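You operate a simulated robot arm through the tools that you are given. There is no shell and no other tool.

Carry out the task below with a simulated robot arm. There is one attempt and no reset: what you move stays moved.

## Task
Take the coconut shaker and leave it on the drip tray. Take the long cream bar and leave it on the right end of the long bench. Take the small carton and leave it on the shelf of the steel-topped table. Fetch the round paddle and stand it on the top of the crate stand. Fetch the orange sweet from the top of the low table and set it on the blue-edged foil square. Put the small can marked "milk" from the top of the low table on the back of the glass counter top. Put the green sweet on the top of the low table away on the front of the white counter top. Any order will do. Set down upright: coconut shaker, small carton, round paddle, small can.

Only the result counts: the job must be done as asked and must still hold three seconds after the hand-in. Knocking over, shifting, dropping, spilling or breaking anything else fails it.

## Robot
A 5-joint arm with a three-finger gripper on a trunk, on a base that moves. Base frame: it is fixed to the floor where the robot stands at the start and does not move with it; the origin is under the middle of the robot, x ahead of it, y to its left, z up. Readings come in mm, rad, newtons and seconds.
With the tool pointing down near the work surface it reaches from about 200 to 620 mm from the robot's upright axis, wherever it stands. Its first joint turns from -2.897 to 2.897 rad. Places, roughly: back of the glass counter top [-4200, 3900, 1100]; blue-edged foil square (6x6x1 cm) [-1900, 6700, 500]; coconut shaker [750, 0, 1000]; drip tray (20x34x7 cm) [-900, -600, 900]; front of the white counter top [-1900, 4600, 1100]; green sweet (5x4x3 cm) [-1400, 6900, 500]; long cream bar (4x18x3 cm) [500, 1200, 900]; orange sweet (4x4x4 cm) [-1500, 6400, 500]; right end of the long bench [600, -600, 900]; round paddle (8x8x29 cm) [1000, 4400, 900]; shelf of the steel-topped table [1200, 4700, 300]; small can [-2000, 6750, 500]; small carton [500, 2750, 500]; top of the crate stand [300, 2700, 500]. The tool tilts only in the upright plane through the base axis and itself; it spins freely about its own axis. Payload 1.37 kg.
Tool frame: the origin (TCP) lies between the finger pads and is the grasp point; the fingertips stand 16 mm ahead of it; z points along the fingers, y is the line along which they close. The gripper opens to 101 mm; its body begins 82 mm behind the TCP.
Orientation is told as [roll, pitch, yaw] about the base's x, y, z axes, in that order, counted from this pose: with the fingers straight down and closing along the base's y, the tool's x points along the base's -x, its y along +y and its z along -z.

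## Interface
- The arm moves only by the tool jog_arm. Its argument "targets" is a list of rows, each an object of numbers (a shift or turn left out is 0, a gripper value left out holds the last): "dx", "dy", "dz": the shift along the tool's x, y, z in mm; "rx", "ry", "rz": the turn, a rotation vector about the tool's x, y, z in rad; "claw": the closure, from 0 (fully open) to 1 (shut). In form: [{"dx": .., "dy": .., "dz": .., "rx": .., "ry": .., "rz": .., "claw": ..}, ...]. A call has 1 to 20 rows; each row shifts and turns the commanded pose from where the row before left it, along the tool's axes as they then stand. A row lasts 0.2 s, in which the tool goes at most 50 mm and 0.15 rad; a call with a longer step from one row to the next is refused whole, and so is a gripper value outside its range. Where a pose cannot be reached the arm comes as near as it can. A force on the tool above 40 N (or 10 N above the force at the start of the call, whichever is more), or a blocked arm, ends the call early, and 0.2 s more pass. The fingers move at their own pace (about 45 mm/s each) and stop on an object; they squeeze with about 26 N. The grip force told is the motor's: it shows also when the fingers shut on nothing. Time passes only in rows, and 0.2 s behind the last, so rows that do not move let the fingers close. The reply holds the time, the measured pose of the TCP, the force on the tool along the base axes, the opening and the grip force, in the units named above and with some noise, with the torque about the TCP (base axes, N m) and any sound that the robot's microphone picked up.
- Cameras (640 x 400 px; columns grow to the right, rows downward): "scene" is now at [-18.1, 97.5, 1480.4]; the picture's right is [-0.89, -0.46, -0.00], its down [-0.27, 0.51, -0.82] and it looks along [0.38, -0.72, -0.58] (base axes); focal length 214 px, centre (320, 200). "wrist" rides on the gripper at [72, 20, -104] in the tool frame; the picture's right is [-0.26, 0.96, 0.00], its down [-0.76, -0.21, -0.62] and it looks along [-0.60, -0.16, 0.78] (tool axes); focal length 265 px, centre (320, 200). There is no depth. A picture from a camera that has moved, and an enlarged one, comes with that camera's place and axes in the base frame and with its lens.
- capture(camera): a new picture of that camera. It takes no simulated time.
- lift_body(by): slides the trunk up (or, below 0, down) by that many mm; the arm and the scene camera ride with it, the base frame stays. It gives what a move gives, with no picture.
- steer(legs): drives the robot by 1 to 6 legs, each [ahead, left, turn to the left] in mm, mm and rad, along the robot's own axes; the way and the turn of a leg run together, so that a leg with both is an arc; at most 1500 mm and 3.142 rad a leg. The arm and the cameras ride along, it lands a little off, and it stops where it bumps. It gives what a move gives.
- pan_tilt(pan, tilt): turns the head with the scene camera to pan (to the left, within 2.705 rad either way) and tilt (down, from -0.506 to 1.204), counted from straight ahead of the robot. It gives what a move gives.
- enlarge(camera, box): a new picture of the part [left, top, right, bottom] of that camera's present view, enlarged. It takes no simulated time.
- job_done(): hands the job in; it is judged then, once.

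Nothing tells you exact positions but the pictures and the camera data. Unless the task says otherwise, let go and move clear before handing in.

The tools are called after ">>>" by a JSON object that holds its "api" and its "payload". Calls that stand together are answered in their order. jog_arm: Moves the arm, as the interface text tells. Its arguments: {"type":"object","properties":{"targets":{"type":"array","items":{"type":"object","properties":{"dx":{"type":"number"},"dy":{"type":"number"},"dz":{"type":"number"},"rx":{"type":"number"},"ry":{"type":"number"},"rz":{"type":"number"},"claw":{"type":"number"}}}}},"required":["targets"]} The other tools are called the same way: lift_body (by) moves the trunk up or down; steer (legs) drives the base; pan_tilt (pan, tilt) turns the head that bears the scene camera; capture (camera) takes a picture; enlarge (camera, box) takes an enlarged picture of a part of a camera's view; job_done () hands the job in.

At the start:

```text
clock: 0.0
tcp_pos: [75.2, -360.8, 1220.2]
ee_rot: [0.0, 0.0, 0.001]
contact_force: [-0.1, -0.4, 0.9]
wrist_torque: [0.02, -0.03, 0.01]
gripper_width: 100.7
grip_force: 0.1
trunk travel left (down, up): [-407.0, 183.0]
robot x, y, heading: [3.2, 1.5, 0.003]
head pan, tilt (commanded): [-1.087, 0.618]
```

scene: 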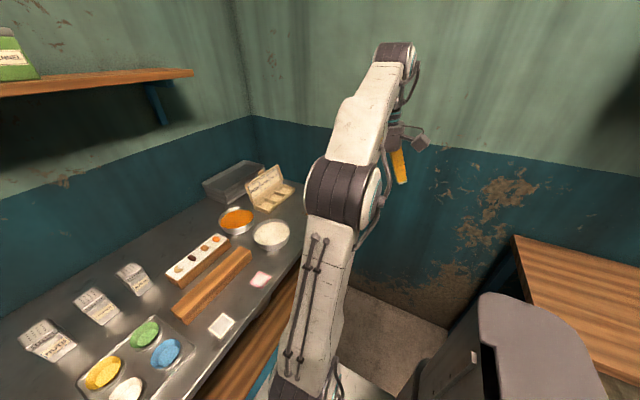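
wrist: 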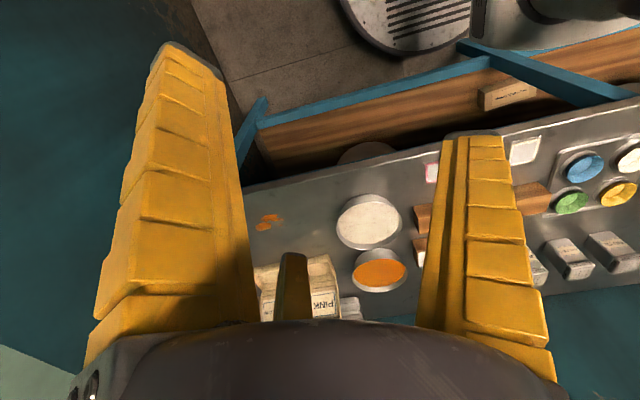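

I see the long bench ahead and to the right of the robot, with bowls, boxes and a tray on it. I'll look around with the head first to find the objects before I move anything.

>>> {"api": "pan_tilt", "payload": {"pan": 0, "tilt": 0.6}}

```text
clock: 1.3
tcp_pos: [74.8, -361.2, 1220.3]
ee_rot: [-0.001, -0.001, 0.001]
contact_force: [-0.1, 0.8, 0.1]
wrist_torque: [0.03, -0.02, 0.03]
gripper_width: 100.7
grip_force: 0.0
trunk travel left (down, up): [-407.0, 183.0]
robot x, y, heading: [-0.8, -0.6, 0.003]
head pan, tilt (commanded): [0.0, 0.6]
```

>>> {"api": "capture", "payload": {"camera": "scene"}}

```text
taken
camera scene: at [29.5, 175.3, 1481.9], right [0.0, -1.0, 0.0], down [-0.56, 0.0, -0.83], along [0.83, 0.0, -0.56], focal length 214 px, centre (320, 200)
```

scene: 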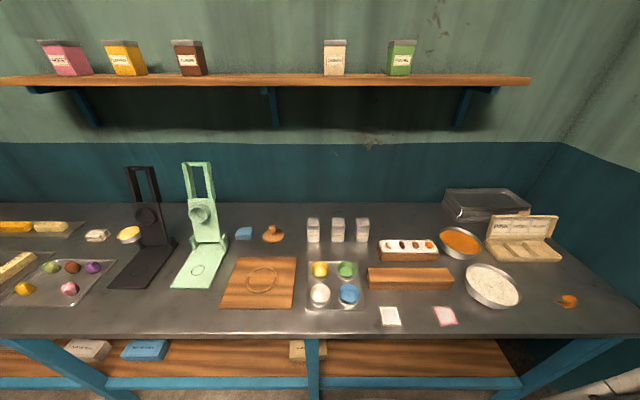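

I see the long bench with three small shakers in a row, sweets, presses and tins on a shelf above. I'll enlarge the shaker area and read the labels.

>>> {"api": "enlarge", "payload": {"camera": "scene", "box": [290, 200, 390, 262]}}

>>> {"api": "enlarge", "payload": {"camera": "scene", "box": [0, 200, 160, 300]}}

>>> {"api": "enlarge", "payload": {"camera": "scene", "box": [370, 180, 640, 340]}}

```text
6.40 times, centred on (340, 231) of scene
camera zoom: at [29.5, 175.3, 1481.9], right [0.0, -1.0, 0.0], down [-0.56, 0.0, -0.83], along [0.83, 0.0, -0.56], focal length 1373 px, centre (192, 2)
```

zoom: 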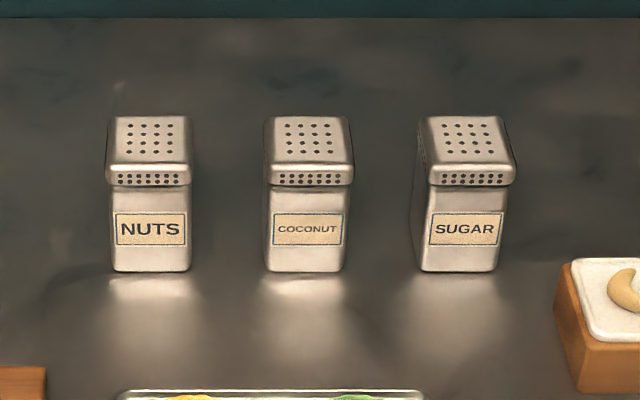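

```text
4.00 times, centred on (80, 250) of scene
camera zoom: at [29.5, 175.3, 1481.9], right [0.0, -1.0, 0.0], down [-0.56, 0.0, -0.83], along [0.83, 0.0, -0.56], focal length 858 px, centre (1280, 0)
```

zoom: 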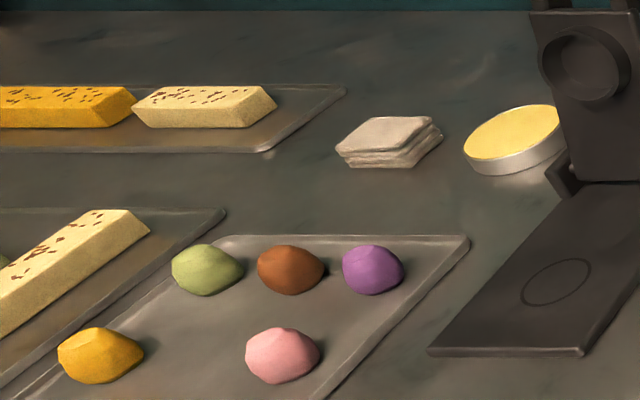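

```text
2.37 times, centred on (505, 260) of scene
camera zoom: at [29.5, 175.3, 1481.9], right [0.0, -1.0, 0.0], down [-0.56, 0.0, -0.83], along [0.83, 0.0, -0.56], focal length 508 px, centre (-118, 58)
```

zoom: 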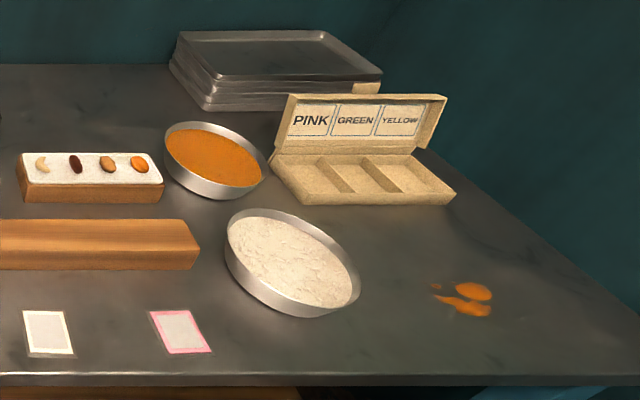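

The middle shaker is the coconut one. Next I look at the drip tray behind-right, and the rest of the bench to the left.

>>> {"api": "pan_tilt", "payload": {"pan": -2.4, "tilt": 0.5}}

>>> {"api": "capture", "payload": {"camera": "scene"}}

>>> {"api": "pan_tilt", "payload": {"pan": 0.9, "tilt": 0.5}}

>>> {"api": "capture", "payload": {"camera": "scene"}}

>>> {"api": "pan_tilt", "payload": {"pan": 1.8, "tilt": 0.3}}

>>> {"api": "capture", "payload": {"camera": "scene"}}

>>> {"api": "pan_tilt", "payload": {"pan": 2.6, "tilt": 0.4}}

>>> {"api": "capture", "payload": {"camera": "scene"}}

```text
clock: 3.5
tcp_pos: [75.1, -360.6, 1220.0]
ee_rot: [0.001, 0.0, 0.0]
contact_force: [-0.3, 0.3, 0.1]
wrist_torque: [-0.03, -0.02, 0.0]
gripper_width: 100.5
grip_force: 0.0
trunk travel left (down, up): [-407.0, 183.0]
robot x, y, heading: [-1.2, 4.1, -0.004]
head pan, tilt (commanded): [-2.4, 0.499]
```

```text
taken
camera scene: at [-126.0, 113.9, 1490.9], right [-0.68, 0.74, 0.0], down [0.35, 0.32, -0.88], along [-0.65, -0.59, -0.48], focal length 214 px, centre (320, 200)
```

scene: 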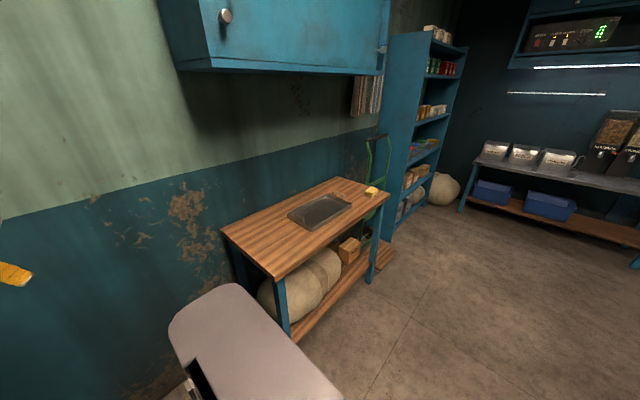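

```text
clock: 6.3
tcp_pos: [75.2, -359.5, 1220.0]
ee_rot: [0.0, 0.001, -0.001]
contact_force: [0.6, -1.0, 0.6]
wrist_torque: [0.01, 0.0, 0.0]
gripper_width: 100.6
grip_force: 0.0
trunk travel left (down, up): [-407.0, 183.0]
robot x, y, heading: [-2.4, 2.0, 0.0]
head pan, tilt (commanded): [0.901, 0.499]
```

```text
taken
camera scene: at [-2.4, 246.6, 1491.0], right [0.78, -0.62, 0.0], down [-0.3, -0.38, -0.88], along [0.55, 0.69, -0.48], focal length 214 px, centre (320, 200)
```

scene: 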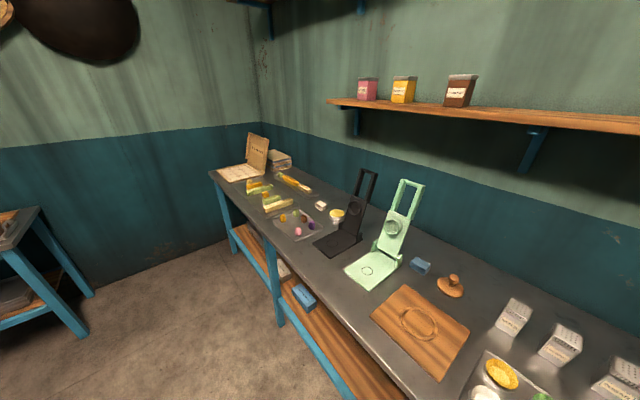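

```text
clock: 7.5
tcp_pos: [75.4, -360.3, 1219.6]
ee_rot: [0.0, -0.001, -0.001]
contact_force: [-0.1, 0.0, -0.2]
wrist_torque: [-0.01, 0.03, 0.03]
gripper_width: 100.7
grip_force: 0.1
trunk travel left (down, up): [-407.0, 183.0]
robot x, y, heading: [2.3, -0.8, 0.003]
head pan, tilt (commanded): [1.799, 0.3]
```

```text
taken
camera scene: at [-80.0, 266.3, 1509.3], right [0.97, 0.23, 0.0], down [0.07, -0.29, -0.96], along [-0.22, 0.93, -0.3], focal length 214 px, centre (320, 200)
```

scene: 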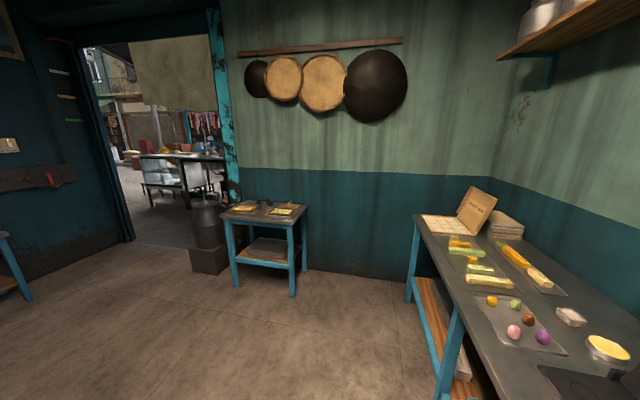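

```text
clock: 8.7
tcp_pos: [74.5, -360.6, 1219.9]
ee_rot: [0.001, 0.0, 0.0]
contact_force: [0.0, -0.1, -0.2]
wrist_torque: [-0.01, -0.01, 0.0]
gripper_width: 101.0
grip_force: 0.2
trunk travel left (down, up): [-407.0, 183.0]
robot x, y, heading: [-2.4, -2.0, 0.004]
head pan, tilt (commanded): [2.601, 0.4]
```

```text
taken
camera scene: at [-138.3, 223.1, 1500.1], right [0.52, 0.86, 0.0], down [0.33, -0.2, -0.92], along [-0.79, 0.48, -0.39], focal length 214 px, centre (320, 200)
```

scene: 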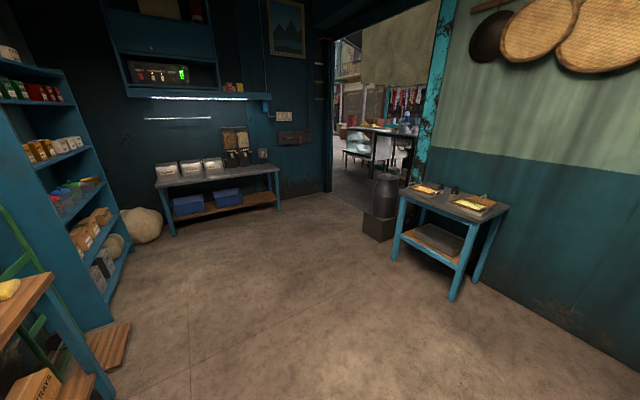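

The doorway is on the left-back side, leading outside, where the other places lie. I'll first lift the trunk to triangulate the bench heights.

>>> {"api": "pan_tilt", "payload": {"pan": 0, "tilt": 0.7}}

>>> {"api": "enlarge", "payload": {"camera": "scene", "box": [240, 120, 400, 220]}}

>>> {"api": "lift_body", "payload": {"by": 180}}

>>> {"api": "enlarge", "payload": {"camera": "scene", "box": [240, 150, 400, 250]}}

>>> {"api": "capture", "payload": {"camera": "scene"}}

```text
clock: 11.0
tcp_pos: [76.0, -359.9, 1219.0]
ee_rot: [0.002, 0.0, 0.001]
contact_force: [0.2, -0.4, 0.5]
wrist_torque: [0.04, 0.02, -0.05]
gripper_width: 100.8
grip_force: 0.0
trunk travel left (down, up): [-407.0, 183.0]
robot x, y, heading: [-2.6, 1.1, 0.002]
head pan, tilt (commanded): [0.0, 0.7]
```

```text
4.00 times, centred on (320, 170) of scene
camera zoom: at [26.0, 175.4, 1473.2], right [0.0, -1.0, 0.0], down [-0.64, 0.0, -0.77], along [0.77, 0.0, -0.64], focal length 858 px, centre (320, 320)
```

zoom: 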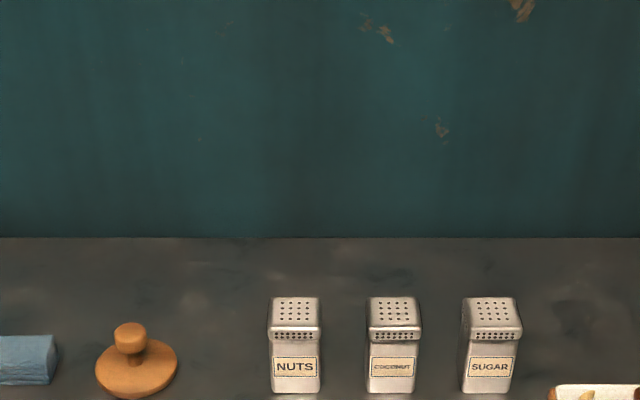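

```text
clock: 13.0
tcp_pos: [75.7, -360.8, 1400.1]
ee_rot: [-0.001, -0.002, 0.0]
contact_force: [-0.7, 0.1, -0.6]
wrist_torque: [0.0, 0.01, 0.04]
gripper_width: 100.4
grip_force: 0.0
trunk travel left (down, up): [-587.0, 3.0]
robot x, y, heading: [-4.5, -1.6, 0.002]
head pan, tilt (commanded): [0.0, 0.7]
```

```text
4.00 times, centred on (320, 200) of scene
camera zoom: at [26.1, 175.3, 1653.2], right [0.0, -1.0, 0.0], down [-0.64, 0.0, -0.77], along [0.77, 0.0, -0.64], focal length 858 px, centre (320, 200)
```

zoom: 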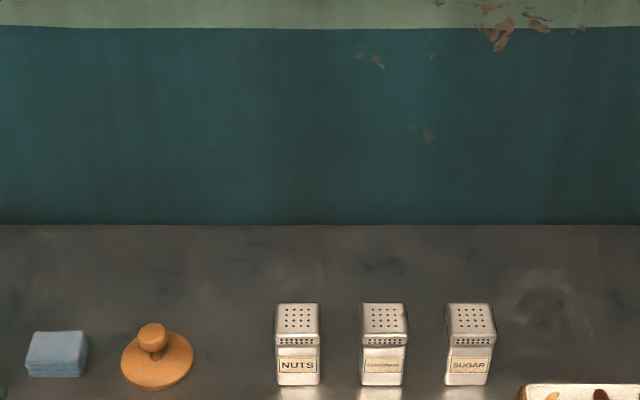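

```text
taken
camera scene: at [26.1, 175.3, 1653.2], right [0.0, -1.0, 0.0], down [-0.64, 0.0, -0.77], along [0.77, 0.0, -0.64], focal length 214 px, centre (320, 200)
```

scene: 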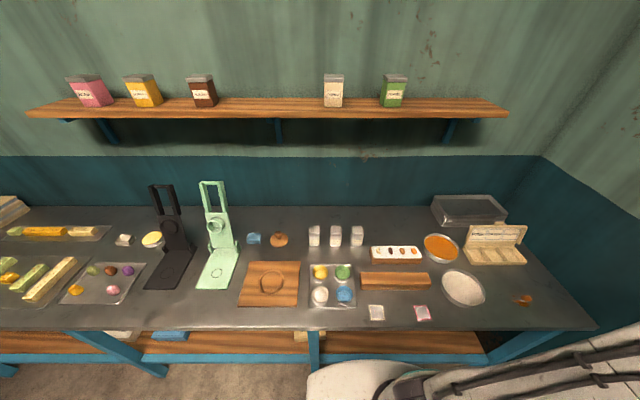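

The bench top is at z ≈ 873 and the coconut shaker stands near [652, 104]. I'll look down to see how much room the base has in front of the bench.

>>> {"api": "pan_tilt", "payload": {"pan": 0, "tilt": 1.2}}

>>> {"api": "capture", "payload": {"camera": "scene"}}

>>> {"api": "pan_tilt", "payload": {"pan": -1.57, "tilt": 1.1}}

>>> {"api": "capture", "payload": {"camera": "scene"}}

>>> {"api": "capture", "payload": {"camera": "wrist"}}

```text
clock: 13.9
tcp_pos: [75.5, -361.4, 1399.7]
ee_rot: [-0.001, 0.001, -0.001]
contact_force: [-0.6, -0.4, 0.3]
wrist_torque: [0.0, 0.04, -0.01]
gripper_width: 100.6
grip_force: 0.0
trunk travel left (down, up): [-587.0, 3.0]
robot x, y, heading: [-1.5, -1.4, -0.001]
head pan, tilt (commanded): [0.0, 1.201]
```

```text
taken
camera scene: at [-2.9, 175.4, 1617.3], right [0.0, -1.0, 0.0], down [-0.93, 0.0, -0.36], along [0.36, 0.0, -0.93], focal length 214 px, centre (320, 200)
```

scene: 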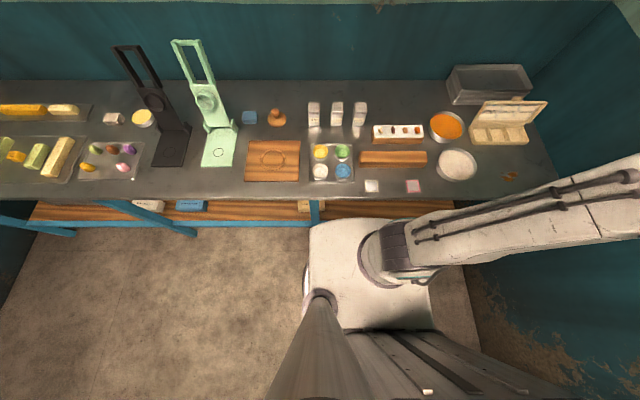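

```text
clock: 15.6
tcp_pos: [75.7, -360.4, 1400.6]
ee_rot: [-0.001, 0.0, -0.001]
contact_force: [-0.7, 0.3, -0.2]
wrist_torque: [0.0, -0.01, 0.02]
gripper_width: 100.4
grip_force: 0.0
trunk travel left (down, up): [-587.0, 3.0]
robot x, y, heading: [-2.5, -0.4, -0.005]
head pan, tilt (commanded): [-1.571, 1.1]
```

```text
taken
camera scene: at [-58.9, 112.2, 1623.2], right [-1.0, 0.0, 0.0], down [0.0, 0.89, -0.45], along [0.0, -0.45, -0.89], focal length 214 px, centre (320, 200)
```

scene: 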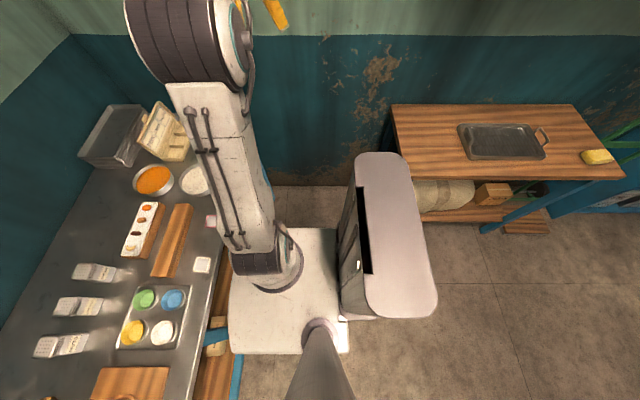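

```text
taken
camera wrist: at [3.8, -341.0, 1505.8], right [0.26, 0.96, 0.0], down [0.76, -0.21, 0.62], along [0.6, -0.16, -0.78], focal length 265 px, centre (320, 200)
```

wrist: 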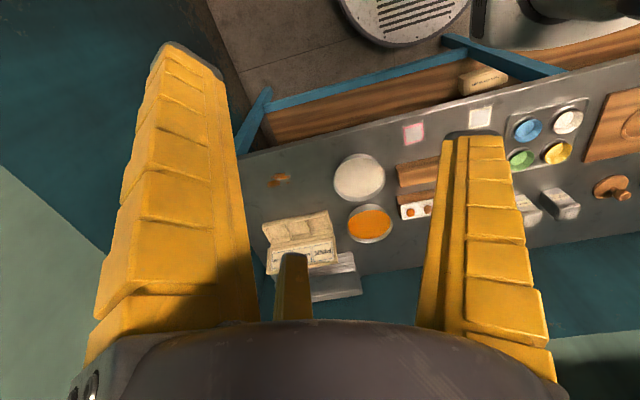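

The arm axis appears to be near x=75, and the coconut shaker is within reach without driving. I'll lower the trunk back and close the gripper in free air once to learn how the fingers sit.

>>> {"api": "lift_body", "payload": {"by": -100}}

>>> {"api": "jog_arm", "payload": {"targets": [{"claw": 0.5}, {}, {}, {}, {}, {}]}}

>>> {"api": "capture", "payload": {"camera": "wrist"}}

>>> {"api": "jog_arm", "payload": {"targets": [{"claw": 1}, {}, {}, {}, {}, {}, {}, {}]}}

>>> {"api": "capture", "payload": {"camera": "wrist"}}

```text
clock: 16.9
tcp_pos: [75.5, -360.0, 1300.2]
ee_rot: [-0.002, 0.0, 0.0]
contact_force: [0.1, 0.4, 0.8]
wrist_torque: [-0.02, 0.03, -0.02]
gripper_width: 100.6
grip_force: 0.0
trunk travel left (down, up): [-487.0, 103.0]
robot x, y, heading: [-2.6, 1.9, -0.005]
head pan, tilt (commanded): [-1.571, 1.1]
```

```text
clock: 18.3
tcp_pos: [75.3, -360.0, 1300.2]
ee_rot: [0.0, 0.0, 0.001]
contact_force: [-0.2, 0.1, 0.5]
wrist_torque: [0.02, 0.0, -0.01]
gripper_width: 54.2
grip_force: 2.2
trunk travel left (down, up): [-487.0, 103.0]
robot x, y, heading: [-0.9, 1.9, 0.004]
head pan, tilt (commanded): [-1.571, 1.1]
```

```text
taken
camera wrist: at [3.8, -341.0, 1405.8], right [0.26, 0.96, 0.0], down [0.76, -0.21, 0.62], along [0.6, -0.16, -0.78], focal length 265 px, centre (320, 200)
```

wrist: 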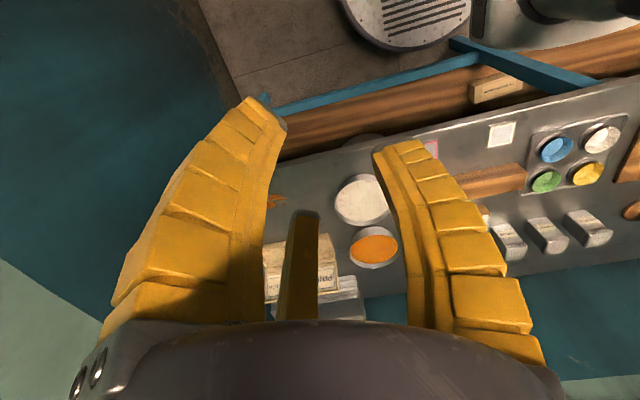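

```text
clock: 20.1
tcp_pos: [75.0, -360.7, 1300.0]
ee_rot: [0.0, 0.0, 0.0]
contact_force: [-0.2, 0.9, 0.7]
wrist_torque: [-0.01, 0.03, 0.0]
gripper_width: 0.0
grip_force: 25.9
trunk travel left (down, up): [-487.0, 103.0]
robot x, y, heading: [-2.9, 0.8, -0.001]
head pan, tilt (commanded): [-1.571, 1.1]
```

```text
taken
camera wrist: at [3.8, -341.0, 1405.8], right [0.26, 0.96, 0.0], down [0.76, -0.21, 0.62], along [0.6, -0.16, -0.78], focal length 265 px, centre (320, 200)
```

wrist: 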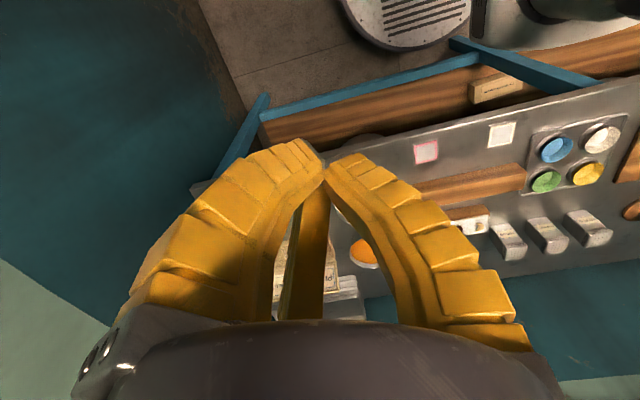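

The fingers form a centric three-jaw grip. I lower the trunk to its starting height, open the fingers partly, and swing the arm over to above the coconut shaker at about [650, 104].

>>> {"api": "lift_body", "payload": {"by": -80}}

>>> {"api": "jog_arm", "payload": {"targets": [{"dx": -35.9, "dy": 28.9, "dz": 6, "claw": 0.1}, {"dx": -35.9, "dy": 28.9, "dz": 6}, {"dx": -35.9, "dy": 28.9, "dz": 6}, {"dx": -35.9, "dy": 28.9, "dz": 6}, {"dx": -35.9, "dy": 28.9, "dz": 6}, {"dx": -35.9, "dy": 28.9, "dz": 6}, {"dx": -35.9, "dy": 28.9, "dz": 6}, {"dx": -35.9, "dy": 28.9, "dz": 6}, {"dx": -35.9, "dy": 28.9, "dz": 6}, {"dx": -35.9, "dy": 28.9, "dz": 6}, {"dx": -35.9, "dy": 28.9, "dz": 6}, {"dx": -35.9, "dy": 28.9, "dz": 6}]}}

```text
clock: 21.3
tcp_pos: [74.7, -360.2, 1219.9]
ee_rot: [0.003, 0.0, 0.0]
contact_force: [0.4, 0.1, 0.0]
wrist_torque: [0.02, 0.04, -0.04]
gripper_width: 0.0
grip_force: 25.9
trunk travel left (down, up): [-407.0, 183.0]
robot x, y, heading: [-4.3, 0.2, -0.0]
head pan, tilt (commanded): [-1.571, 1.1]
```

```text
clock: 23.9
tcp_pos: [509.1, -12.9, 1149.0]
ee_rot: [0.0, 0.0, -0.002]
contact_force: [0.2, -0.5, 0.5]
wrist_torque: [0.02, 0.0, 0.02]
gripper_width: 92.2
grip_force: 0.5
trunk travel left (down, up): [-407.0, 183.0]
robot x, y, heading: [-2.2, -2.7, 0.001]
head pan, tilt (commanded): [-1.571, 1.1]
```

The arm moved cleanly to [509, -13, 1149]. I'll turn the tool by a quarter so the single finger faces the front, then look with the wrist camera.

>>> {"api": "jog_arm", "payload": {"targets": [{"rz": -0.1428}, {"rz": -0.1428}, {"rz": -0.1428}, {"rz": -0.1428}, {"rz": -0.1428}, {"rz": -0.1428}, {"rz": -0.1428}, {"rz": -0.1428}, {"rz": -0.1428}, {"rz": -0.1428}, {"rz": -0.1428}]}}

>>> {"api": "capture", "payload": {"camera": "wrist"}}

```text
clock: 26.3
tcp_pos: [505.4, -13.9, 1147.8]
ee_rot: [0.0, 0.0, 1.573]
contact_force: [-0.5, -0.6, 0.5]
wrist_torque: [-0.04, -0.02, 0.01]
gripper_width: 92.1
grip_force: 1.1
trunk travel left (down, up): [-407.0, 183.0]
robot x, y, heading: [-2.9, -2.8, 0.008]
head pan, tilt (commanded): [-1.571, 1.1]
```

```text
taken
camera wrist: at [487.4, -86.0, 1253.7], right [-0.96, 0.26, 0.0], down [0.21, 0.76, 0.62], along [0.16, 0.6, -0.78], focal length 265 px, centre (320, 200)
```

wrist: 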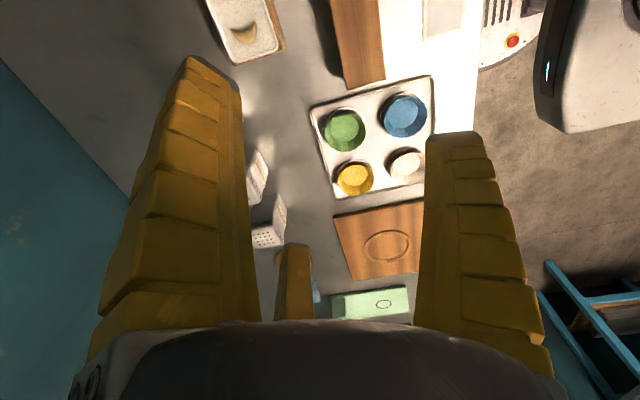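

Tool is turned. Now I move to above the coconut shaker at z=1060 and check the alignment with both cameras.

>>> {"api": "jog_arm", "payload": {"targets": [{"dx": -23.6, "dy": -28.8, "dz": 17.8}, {"dx": -23.6, "dy": -28.8, "dz": 17.8}, {"dx": -23.6, "dy": -28.8, "dz": 17.8}, {"dx": -23.6, "dy": -28.8, "dz": 17.8}, {"dx": -23.6, "dy": -28.8, "dz": 17.8}, {}]}}

>>> {"api": "capture", "payload": {"camera": "wrist"}}

>>> {"api": "pan_tilt", "payload": {"pan": 0, "tilt": 0.6}}

>>> {"api": "enlarge", "payload": {"camera": "scene", "box": [240, 130, 440, 255]}}

```text
clock: 27.7
tcp_pos: [596.9, 98.1, 1035.2]
ee_rot: [-0.001, 0.0, 1.57]
contact_force: [-0.8, -0.3, -0.4]
wrist_torque: [-0.01, 0.01, 0.0]
gripper_width: 92.1
grip_force: 1.1
out of reach, approached as far as the arm can: row 2, 3, 4, 5
trunk travel left (down, up): [-407.0, 183.0]
robot x, y, heading: [-0.2, -3.8, -0.001]
head pan, tilt (commanded): [-1.571, 1.1]
```

```text
taken
camera wrist: at [577.5, 25.9, 1141.0], right [-0.96, 0.27, 0.0], down [0.21, 0.76, 0.62], along [0.17, 0.6, -0.78], focal length 265 px, centre (320, 200)
```

wrist: 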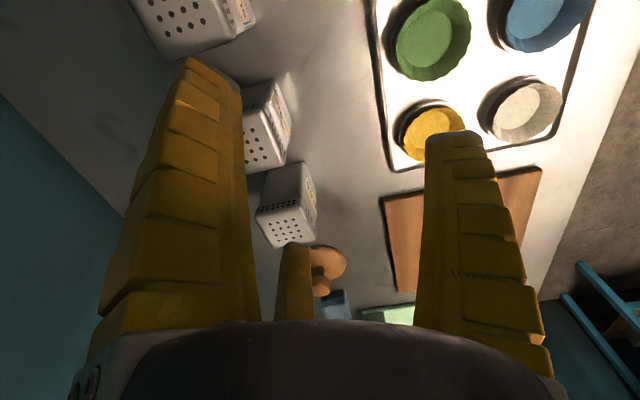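

```text
clock: 29.3
tcp_pos: [595.9, 99.4, 1035.4]
ee_rot: [-0.001, 0.001, 1.571]
contact_force: [0.2, 0.7, -0.1]
wrist_torque: [0.0, 0.01, 0.02]
gripper_width: 91.9
grip_force: 1.3
trunk travel left (down, up): [-407.0, 183.0]
robot x, y, heading: [1.6, 2.6, 0.0]
head pan, tilt (commanded): [0.0, 0.6]
```

```text
3.20 times, centred on (340, 192) of scene
camera zoom: at [29.6, 175.4, 1481.8], right [0.0, -1.0, 0.0], down [-0.57, 0.0, -0.82], along [0.82, 0.0, -0.57], focal length 686 px, centre (256, 224)
```

zoom: 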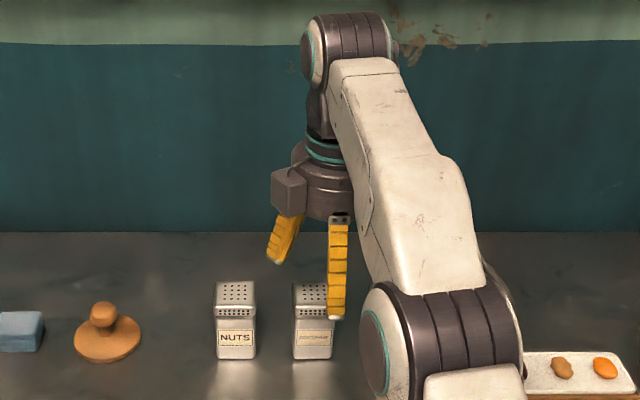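

The arm stopped short at [597, 99] — the reach counts from the robot's middle, so I need to drive about 65 mm ahead. I first pull the arm back a little, then drive gently.

>>> {"api": "jog_arm", "payload": {"targets": [{"dy": 30, "dz": -10}, {"dy": 30, "dz": -10}, {}]}}

>>> {"api": "steer", "payload": {"legs": [[60, 0, 0]]}}

```text
clock: 30.1
tcp_pos: [535.8, 98.8, 1052.2]
ee_rot: [0.001, 0.0, 1.571]
contact_force: [-0.3, 0.0, -0.6]
wrist_torque: [0.0, 0.0, -0.02]
gripper_width: 92.1
grip_force: 0.8
trunk travel left (down, up): [-407.0, 183.0]
robot x, y, heading: [0.9, 2.7, 0.001]
head pan, tilt (commanded): [0.0, 0.6]
```

```text
clock: 31.1
tcp_pos: [596.7, 97.2, 1053.1]
ee_rot: [0.001, 0.0, 1.57]
contact_force: [0.3, 0.7, -0.2]
wrist_torque: [0.02, 0.02, 0.02]
gripper_width: 91.8
grip_force: 1.0
trunk travel left (down, up): [-407.0, 183.0]
robot x, y, heading: [61.3, 4.8, -0.0]
head pan, tilt (commanded): [0.0, 0.6]
```

The drive went fine. Now I place the tool above the shaker and check the alignment.

>>> {"api": "jog_arm", "payload": {"targets": [{"dx": -3.5, "dy": -27}, {"dx": -3.5, "dy": -27}, {}]}}

>>> {"api": "capture", "payload": {"camera": "wrist"}}

>>> {"api": "enlarge", "payload": {"camera": "scene", "box": [240, 130, 440, 255]}}

```text
clock: 31.9
tcp_pos: [647.3, 104.7, 1047.7]
ee_rot: [0.003, 0.001, 1.571]
contact_force: [1.1, -0.3, -0.3]
wrist_torque: [-0.04, 0.0, 0.0]
gripper_width: 92.0
grip_force: 0.8
out of reach, approached as far as the arm can: row 2
trunk travel left (down, up): [-407.0, 183.0]
robot x, y, heading: [61.6, -1.3, 0.001]
head pan, tilt (commanded): [0.0, 0.6]
```

```text
taken
camera wrist: at [628.8, 32.4, 1154.5], right [-0.96, 0.26, 0.0], down [0.21, 0.76, 0.62], along [0.16, 0.6, -0.78], focal length 265 px, centre (320, 200)
```

wrist: 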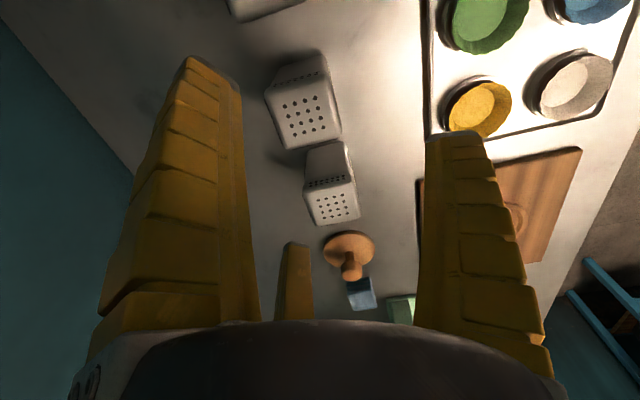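

```text
3.20 times, centred on (340, 192) of scene
camera zoom: at [89.6, 175.6, 1481.8], right [0.0, -1.0, 0.0], down [-0.57, 0.0, -0.82], along [0.82, 0.0, -0.57], focal length 686 px, centre (256, 224)
```

zoom: 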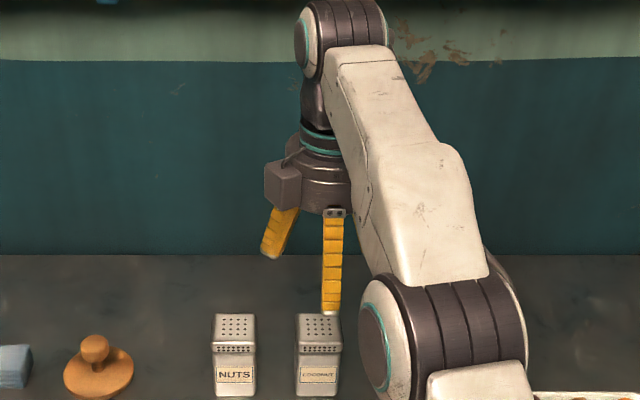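

The shaker's centre is at about [653.5, 105.5], so I'm nearly aligned. I descend in steps, shift 5 mm forward, and go down around the shaker body.

>>> {"api": "jog_arm", "payload": {"targets": [{"dz": 24, "claw": 0.14}, {"dz": 24}, {"dy": -5, "dx": -1}, {}]}}

>>> {"api": "capture", "payload": {"camera": "wrist"}}

```text
clock: 32.9
tcp_pos: [651.9, 105.1, 1003.9]
ee_rot: [0.001, 0.0, 1.574]
contact_force: [-0.5, -0.3, -0.4]
wrist_torque: [0.01, 0.04, 0.02]
gripper_width: 88.3
grip_force: 1.2
trunk travel left (down, up): [-407.0, 183.0]
robot x, y, heading: [61.1, 3.5, -0.004]
head pan, tilt (commanded): [0.0, 0.6]
```

```text
taken
camera wrist: at [633.4, 33.3, 1109.5], right [-0.96, 0.26, 0.0], down [0.21, 0.76, 0.62], along [0.16, 0.6, -0.78], focal length 265 px, centre (320, 200)
```

wrist: 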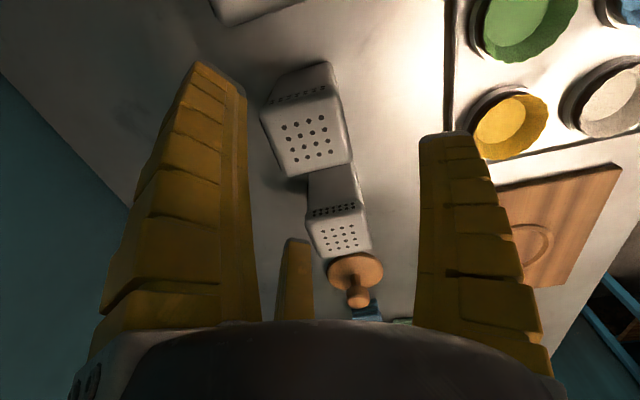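

The wrist view suggests the shaker sits about 4–5 mm further ahead. I correct by 4 mm and descend around the body.

>>> {"api": "jog_arm", "payload": {"targets": [{"dy": -4.5, "dx": 1}, {"dz": 15}, {"dz": 15}, {}]}}

>>> {"api": "capture", "payload": {"camera": "wrist"}}

>>> {"api": "enlarge", "payload": {"camera": "scene", "box": [280, 170, 400, 245]}}

```text
clock: 33.9
tcp_pos: [656.9, 106.7, 972.8]
ee_rot: [0.001, 0.0, 1.571]
contact_force: [0.1, 0.4, 0.2]
wrist_torque: [0.0, 0.02, -0.02]
gripper_width: 88.7
grip_force: 1.3
trunk travel left (down, up): [-407.0, 183.0]
robot x, y, heading: [56.9, 2.0, -0.003]
head pan, tilt (commanded): [0.0, 0.6]
```

```text
taken
camera wrist: at [637.6, 34.0, 1078.6], right [-0.96, 0.26, 0.0], down [0.21, 0.76, 0.62], along [0.16, 0.6, -0.78], focal length 265 px, centre (320, 200)
```

wrist: 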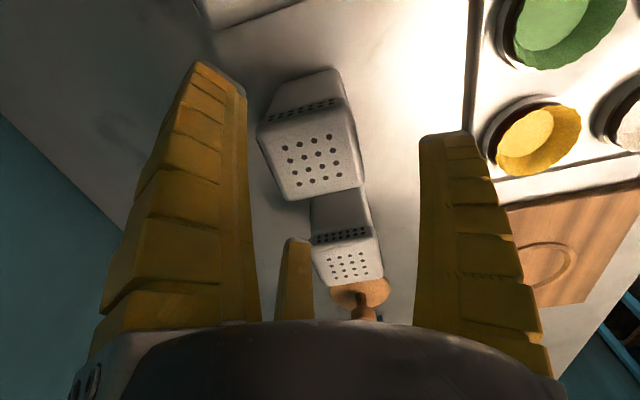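

```text
5.33 times, centred on (340, 208) of scene
camera zoom: at [89.4, 175.5, 1481.9], right [0.0, -1.0, 0.0], down [-0.56, 0.0, -0.83], along [0.83, 0.0, -0.56], focal length 1144 px, centre (213, 160)
```

zoom: 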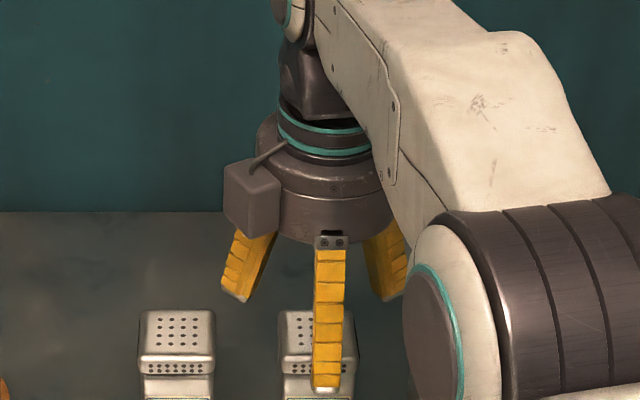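

Aligned within about 2 mm. I now descend to z≈916 and close the fingers on the shaker body.

>>> {"api": "jog_arm", "payload": {"targets": [{"dy": -1.5, "dx": 1, "dz": 15}, {"dz": 15}, {"dz": 15}, {"dz": 14}, {}]}}

>>> {"api": "jog_arm", "payload": {"targets": [{"claw": 0.3}, {"claw": 0.45}, {"claw": 0.6}, {"claw": 0.8}, {"claw": 1}, {}, {}]}}

>>> {"api": "capture", "payload": {"camera": "wrist"}}

```text
clock: 35.1
tcp_pos: [659.7, 104.1, 913.4]
ee_rot: [-0.001, -0.001, 1.57]
contact_force: [-0.1, -0.4, 0.9]
wrist_torque: [0.0, 0.01, 0.01]
gripper_width: 88.2
grip_force: 1.4
trunk travel left (down, up): [-407.0, 183.0]
robot x, y, heading: [61.3, -0.0, 0.003]
head pan, tilt (commanded): [0.0, 0.6]
```

```text
clock: 36.7
tcp_pos: [658.8, 105.0, 914.4]
ee_rot: [-0.001, 0.0, 1.571]
contact_force: [-0.4, -0.3, -2.0]
wrist_torque: [0.02, 0.01, 0.03]
gripper_width: 58.9
grip_force: 25.7
trunk travel left (down, up): [-407.0, 183.0]
robot x, y, heading: [58.6, 0.0, -0.002]
head pan, tilt (commanded): [0.0, 0.6]
```

```text
taken
camera wrist: at [640.3, 31.3, 1019.5], right [-0.96, 0.26, 0.0], down [0.21, 0.76, 0.62], along [0.16, 0.6, -0.78], focal length 265 px, centre (320, 200)
```

wrist: 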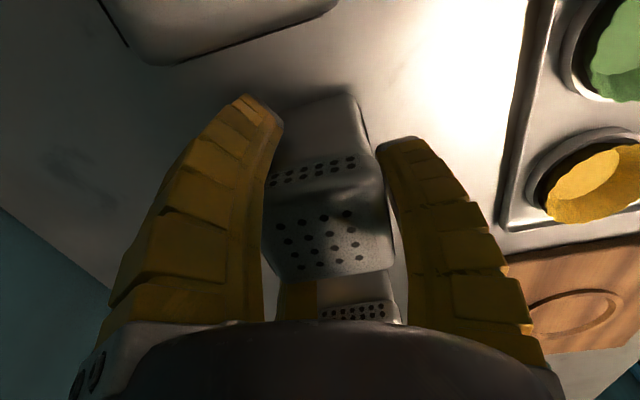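

The fingers have closed on the shaker. I lift it straight up and check.

>>> {"api": "jog_arm", "payload": {"targets": [{"dz": -20}, {"dz": -30}, {"dz": -30}, {"dz": -30}, {"dy": 25, "dz": -30}, {"dy": 40, "dz": -30}, {"dy": 40, "dz": -10}, {}]}}

>>> {"api": "capture", "payload": {"camera": "wrist"}}

>>> {"api": "capture", "payload": {"camera": "scene"}}

```text
clock: 38.5
tcp_pos: [553.3, 103.8, 1092.0]
ee_rot: [0.001, 0.001, 1.571]
contact_force: [-1.1, 0.4, -1.1]
wrist_torque: [0.01, 0.0, -0.04]
gripper_width: 58.5
grip_force: 26.4
trunk travel left (down, up): [-407.0, 183.0]
robot x, y, heading: [60.2, 2.3, -0.0]
head pan, tilt (commanded): [0.0, 0.6]
```

```text
taken
camera wrist: at [535.0, 30.5, 1198.9], right [-0.96, 0.26, 0.0], down [0.21, 0.76, 0.62], along [0.16, 0.6, -0.78], focal length 265 px, centre (320, 200)
```

wrist: 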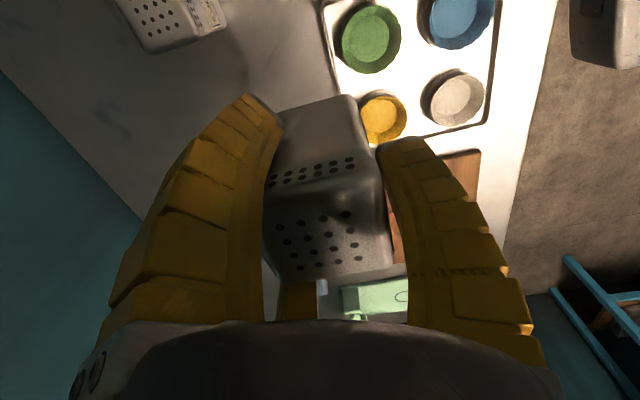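

```text
taken
camera scene: at [89.4, 175.5, 1481.8], right [0.0, -1.0, 0.0], down [-0.56, 0.0, -0.83], along [0.83, 0.0, -0.56], focal length 214 px, centre (320, 200)
```

scene: 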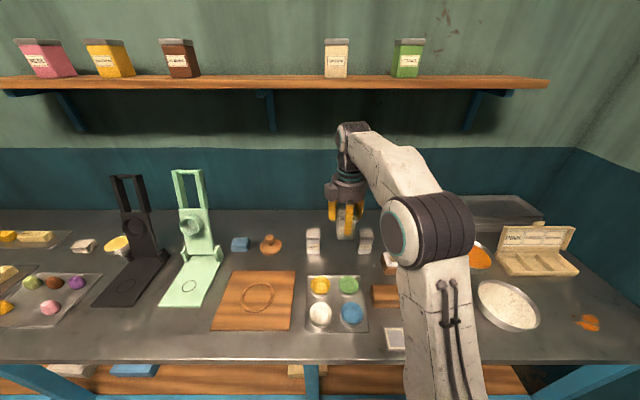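

The coconut shaker is held upright. I now back the robot straight away from the bench to stand beside the wooden table with the drip tray, which I place at about [-806, -509].

>>> {"api": "steer", "payload": {"legs": [[-430, 0, 0], [-435, 0, 0]]}}

>>> {"api": "pan_tilt", "payload": {"pan": -1.57, "tilt": 0.9}}

>>> {"api": "capture", "payload": {"camera": "scene"}}

```text
clock: 43.4
tcp_pos: [-313.1, 105.3, 1094.3]
ee_rot: [-0.001, 0.001, 1.565]
contact_force: [-0.5, 0.0, -1.1]
wrist_torque: [-0.04, 0.02, 0.0]
gripper_width: 58.4
grip_force: 26.1
trunk travel left (down, up): [-407.0, 183.0]
robot x, y, heading: [-807.2, 7.7, -0.007]
head pan, tilt (commanded): [0.0, 0.6]
```

```text
clock: 45.0
tcp_pos: [-313.2, 105.2, 1093.0]
ee_rot: [-0.001, -0.001, 1.566]
contact_force: [-0.5, -0.3, -1.9]
wrist_torque: [0.02, 0.0, 0.0]
gripper_width: 58.4
grip_force: 25.8
trunk travel left (down, up): [-407.0, 183.0]
robot x, y, heading: [-806.7, 4.9, -0.005]
head pan, tilt (commanded): [-1.571, 0.901]
```

```text
taken
camera scene: at [-865.8, 105.3, 1457.1], right [-1.0, 0.0, 0.0], down [0.0, 0.78, -0.62], along [0.0, -0.62, -0.78], focal length 214 px, centre (320, 200)
```

scene: 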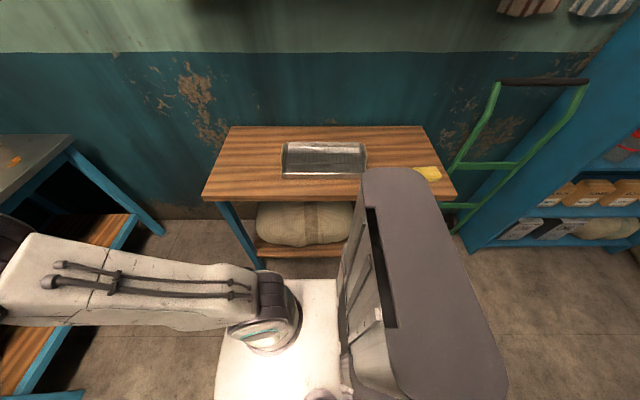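

The table with the drip tray is now to my right. I'll enlarge the tray to see its shape.

>>> {"api": "enlarge", "payload": {"camera": "scene", "box": [192, 110, 480, 290]}}

>>> {"api": "enlarge", "payload": {"camera": "scene", "box": [264, 125, 384, 200]}}

```text
2.22 times, centred on (336, 200) of scene
camera zoom: at [-865.8, 105.3, 1457.1], right [-1.0, 0.0, 0.0], down [0.0, 0.78, -0.62], along [0.0, -0.62, -0.78], focal length 477 px, centre (284, 200)
```

zoom: 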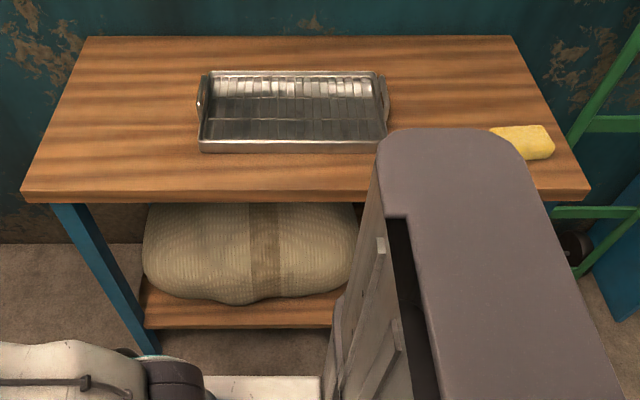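

```text
5.33 times, centred on (324, 162) of scene
camera zoom: at [-865.8, 105.3, 1457.1], right [-1.0, 0.0, 0.0], down [0.0, 0.78, -0.62], along [0.0, -0.62, -0.78], focal length 1144 px, centre (299, 400)
```

zoom: 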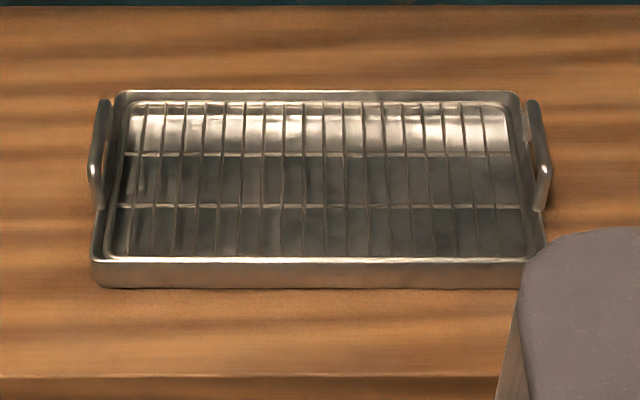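

The tray has a wire rack with upright handles at its ends. I'll raise the trunk to triangulate its exact height.

>>> {"api": "lift_body", "payload": {"by": 180}}

>>> {"api": "enlarge", "payload": {"camera": "scene", "box": [264, 145, 384, 220]}}

```text
clock: 47.0
tcp_pos: [-312.7, 105.6, 1272.2]
ee_rot: [-0.001, 0.0, 1.566]
contact_force: [0.0, -0.2, -1.1]
wrist_torque: [0.02, 0.02, 0.01]
gripper_width: 58.2
grip_force: 26.1
trunk travel left (down, up): [-587.0, 3.0]
robot x, y, heading: [-809.0, 5.5, -0.003]
head pan, tilt (commanded): [-1.571, 0.901]
```

```text
5.33 times, centred on (324, 182) of scene
camera zoom: at [-865.8, 105.4, 1637.0], right [-1.0, 0.01, 0.0], down [0.0, 0.78, -0.62], along [0.0, -0.62, -0.78], focal length 1144 px, centre (299, 293)
```

zoom: 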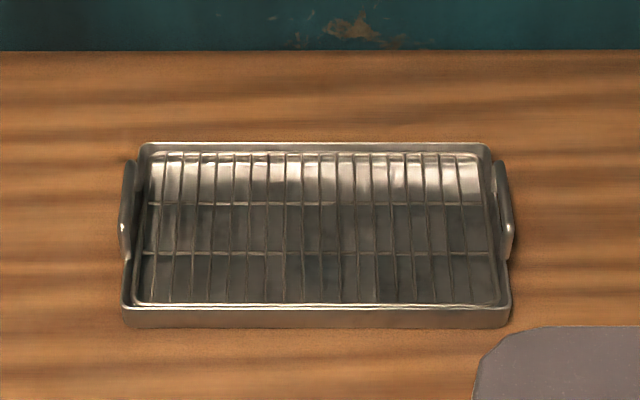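

The tray's centre is near [-880, -580], the rim at z≈878, and the table front edge at y≈-395. I lower the trunk again and shift the base back and a little to the right.

>>> {"api": "lift_body", "payload": {"by": -180}}

>>> {"api": "steer", "payload": {"legs": [[-115, -60, 0]]}}

```text
clock: 49.0
tcp_pos: [-313.4, 105.0, 1093.7]
ee_rot: [-0.001, -0.001, 1.565]
contact_force: [-0.4, 0.7, -0.6]
wrist_torque: [0.02, 0.01, 0.01]
gripper_width: 58.4
grip_force: 26.1
trunk travel left (down, up): [-407.0, 183.0]
robot x, y, heading: [-809.0, 2.6, -0.001]
head pan, tilt (commanded): [-1.571, 0.901]
```

```text
clock: 50.3
tcp_pos: [-427.5, 44.8, 1094.0]
ee_rot: [0.0, 0.0, 1.564]
contact_force: [-0.4, 0.5, -1.5]
wrist_torque: [0.0, -0.02, 0.02]
gripper_width: 58.6
grip_force: 26.2
trunk travel left (down, up): [-407.0, 183.0]
robot x, y, heading: [-920.9, -56.4, -0.006]
head pan, tilt (commanded): [-1.571, 0.901]
```

Now I swing the arm with the shaker over to above the drip tray centre, keeping it high.

>>> {"api": "jog_arm", "payload": {"targets": [{"dx": 39.2, "dy": 28.05, "dz": 2}, {"dx": 39.2, "dy": 28.05, "dz": 2}, {"dx": 39.2, "dy": 28.05, "dz": 2}, {"dx": 39.2, "dy": 28.05, "dz": 2}, {"dx": 39.2, "dy": 28.05, "dz": 2}, {"dx": 39.2, "dy": 28.05, "dz": 2}, {"dx": 39.2, "dy": 28.05, "dz": 2}, {"dx": 39.2, "dy": 28.05, "dz": 2}, {"dx": 39.2, "dy": 28.05, "dz": 2}, {"dx": 39.2, "dy": 28.05, "dz": 2}, {"dx": 39.2, "dy": 28.05, "dz": 2}, {"dx": 39.2, "dy": 28.05, "dz": 2}, {"dx": 39.2, "dy": 28.05, "dz": 2}, {"dx": 39.2, "dy": 28.05, "dz": 2}, {"dx": 39.2, "dy": 28.05, "dz": 2}, {"dx": 39.2, "dy": 28.05, "dz": 2}, {}]}}

>>> {"api": "capture", "payload": {"camera": "wrist"}}

>>> {"api": "capture", "payload": {"camera": "scene"}}

```text
clock: 53.9
tcp_pos: [-806.1, -574.2, 1060.4]
ee_rot: [0.0, -0.003, 1.546]
contact_force: [-0.1, 0.2, -1.2]
wrist_torque: [0.06, -0.01, 0.03]
gripper_width: 58.4
grip_force: 26.5
out of reach, approached as far as the arm can: row 14, 15, 16
trunk travel left (down, up): [-407.0, 183.0]
robot x, y, heading: [-921.1, -54.7, -0.008]
head pan, tilt (commanded): [-1.571, 0.901]
```

```text
taken
camera wrist: at [-826.2, -645.8, 1165.9], right [-0.96, 0.29, 0.0], down [0.23, 0.75, 0.62], along [0.18, 0.6, -0.78], focal length 265 px, centre (320, 200)
```

wrist: 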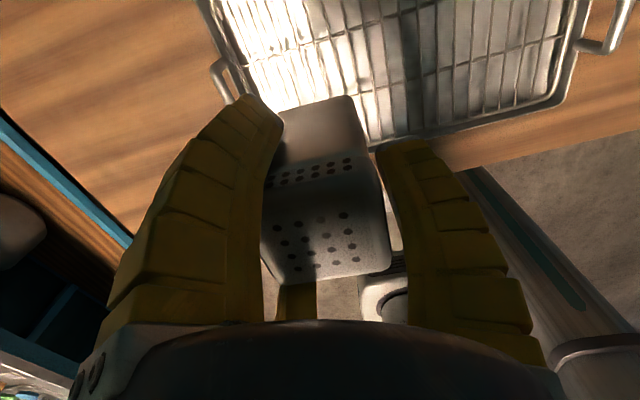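

```text
taken
camera scene: at [-979.0, 45.7, 1457.1], right [-1.0, 0.01, 0.0], down [0.01, 0.78, -0.62], along [0.0, -0.62, -0.78], focal length 214 px, centre (320, 200)
```

scene: 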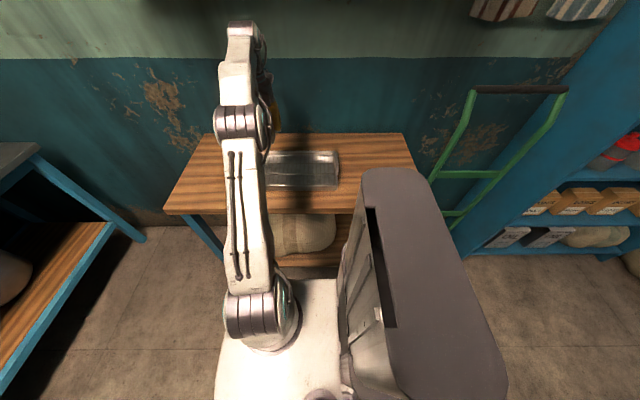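

The reach counts from the arm's own axis, about 75 mm ahead of the robot's middle. I shift the base back 34 mm and right 35 mm to bring the tray well within reach.

>>> {"api": "steer", "payload": {"legs": [[-34, -35, 0]]}}

>>> {"api": "jog_arm", "payload": {"targets": [{"dx": -14.5, "dy": 20}, {"dx": -14.5, "dy": 20}, {}]}}

>>> {"api": "capture", "payload": {"camera": "wrist"}}

>>> {"api": "enlarge", "payload": {"camera": "scene", "box": [192, 60, 416, 200]}}

```text
clock: 54.8
tcp_pos: [-839.7, -609.9, 1061.0]
ee_rot: [0.002, 0.0, 1.547]
contact_force: [0.3, -1.2, -1.7]
wrist_torque: [0.02, -0.02, 0.0]
gripper_width: 58.5
grip_force: 25.7
trunk travel left (down, up): [-407.0, 183.0]
robot x, y, heading: [-954.2, -88.5, -0.01]
head pan, tilt (commanded): [-1.571, 0.901]
```

```text
clock: 55.6
tcp_pos: [-847.9, -575.1, 1060.7]
ee_rot: [0.0, 0.0, 1.535]
contact_force: [-0.5, 0.5, -1.6]
wrist_torque: [-0.01, 0.03, 0.03]
gripper_width: 58.5
grip_force: 25.6
out of reach, approached as far as the arm can: row 1, 2
trunk travel left (down, up): [-407.0, 183.0]
robot x, y, heading: [-954.6, -89.3, -0.009]
head pan, tilt (commanded): [-1.571, 0.901]
```

```text
taken
camera wrist: at [-869.2, -646.6, 1166.4], right [-0.95, 0.3, 0.0], down [0.23, 0.75, 0.62], along [0.18, 0.59, -0.78], focal length 265 px, centre (320, 200)
```

wrist: 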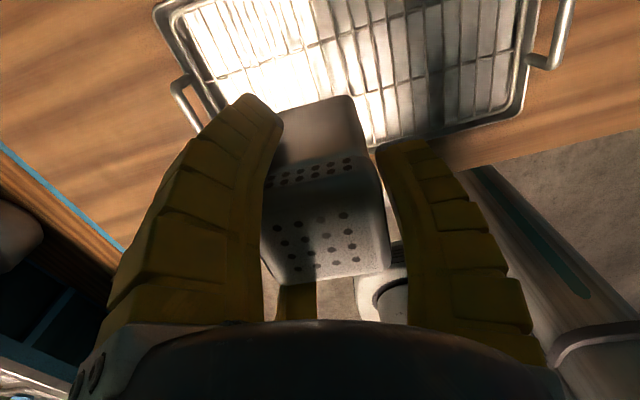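

```text
2.86 times, centred on (304, 130) of scene
camera zoom: at [-1013.0, 10.5, 1457.1], right [-1.0, 0.01, 0.0], down [0.01, 0.78, -0.62], along [0.0, -0.62, -0.78], focal length 613 px, centre (366, 400)
```

zoom: 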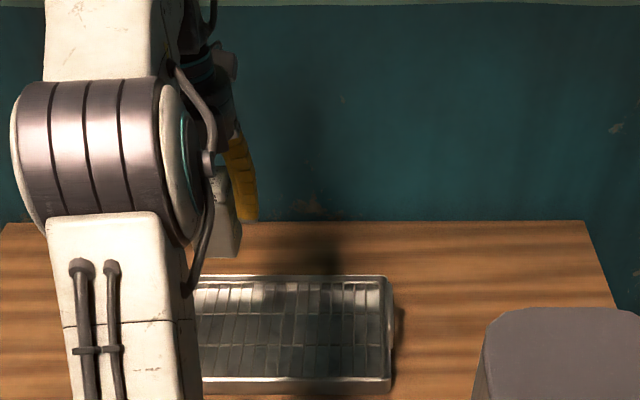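

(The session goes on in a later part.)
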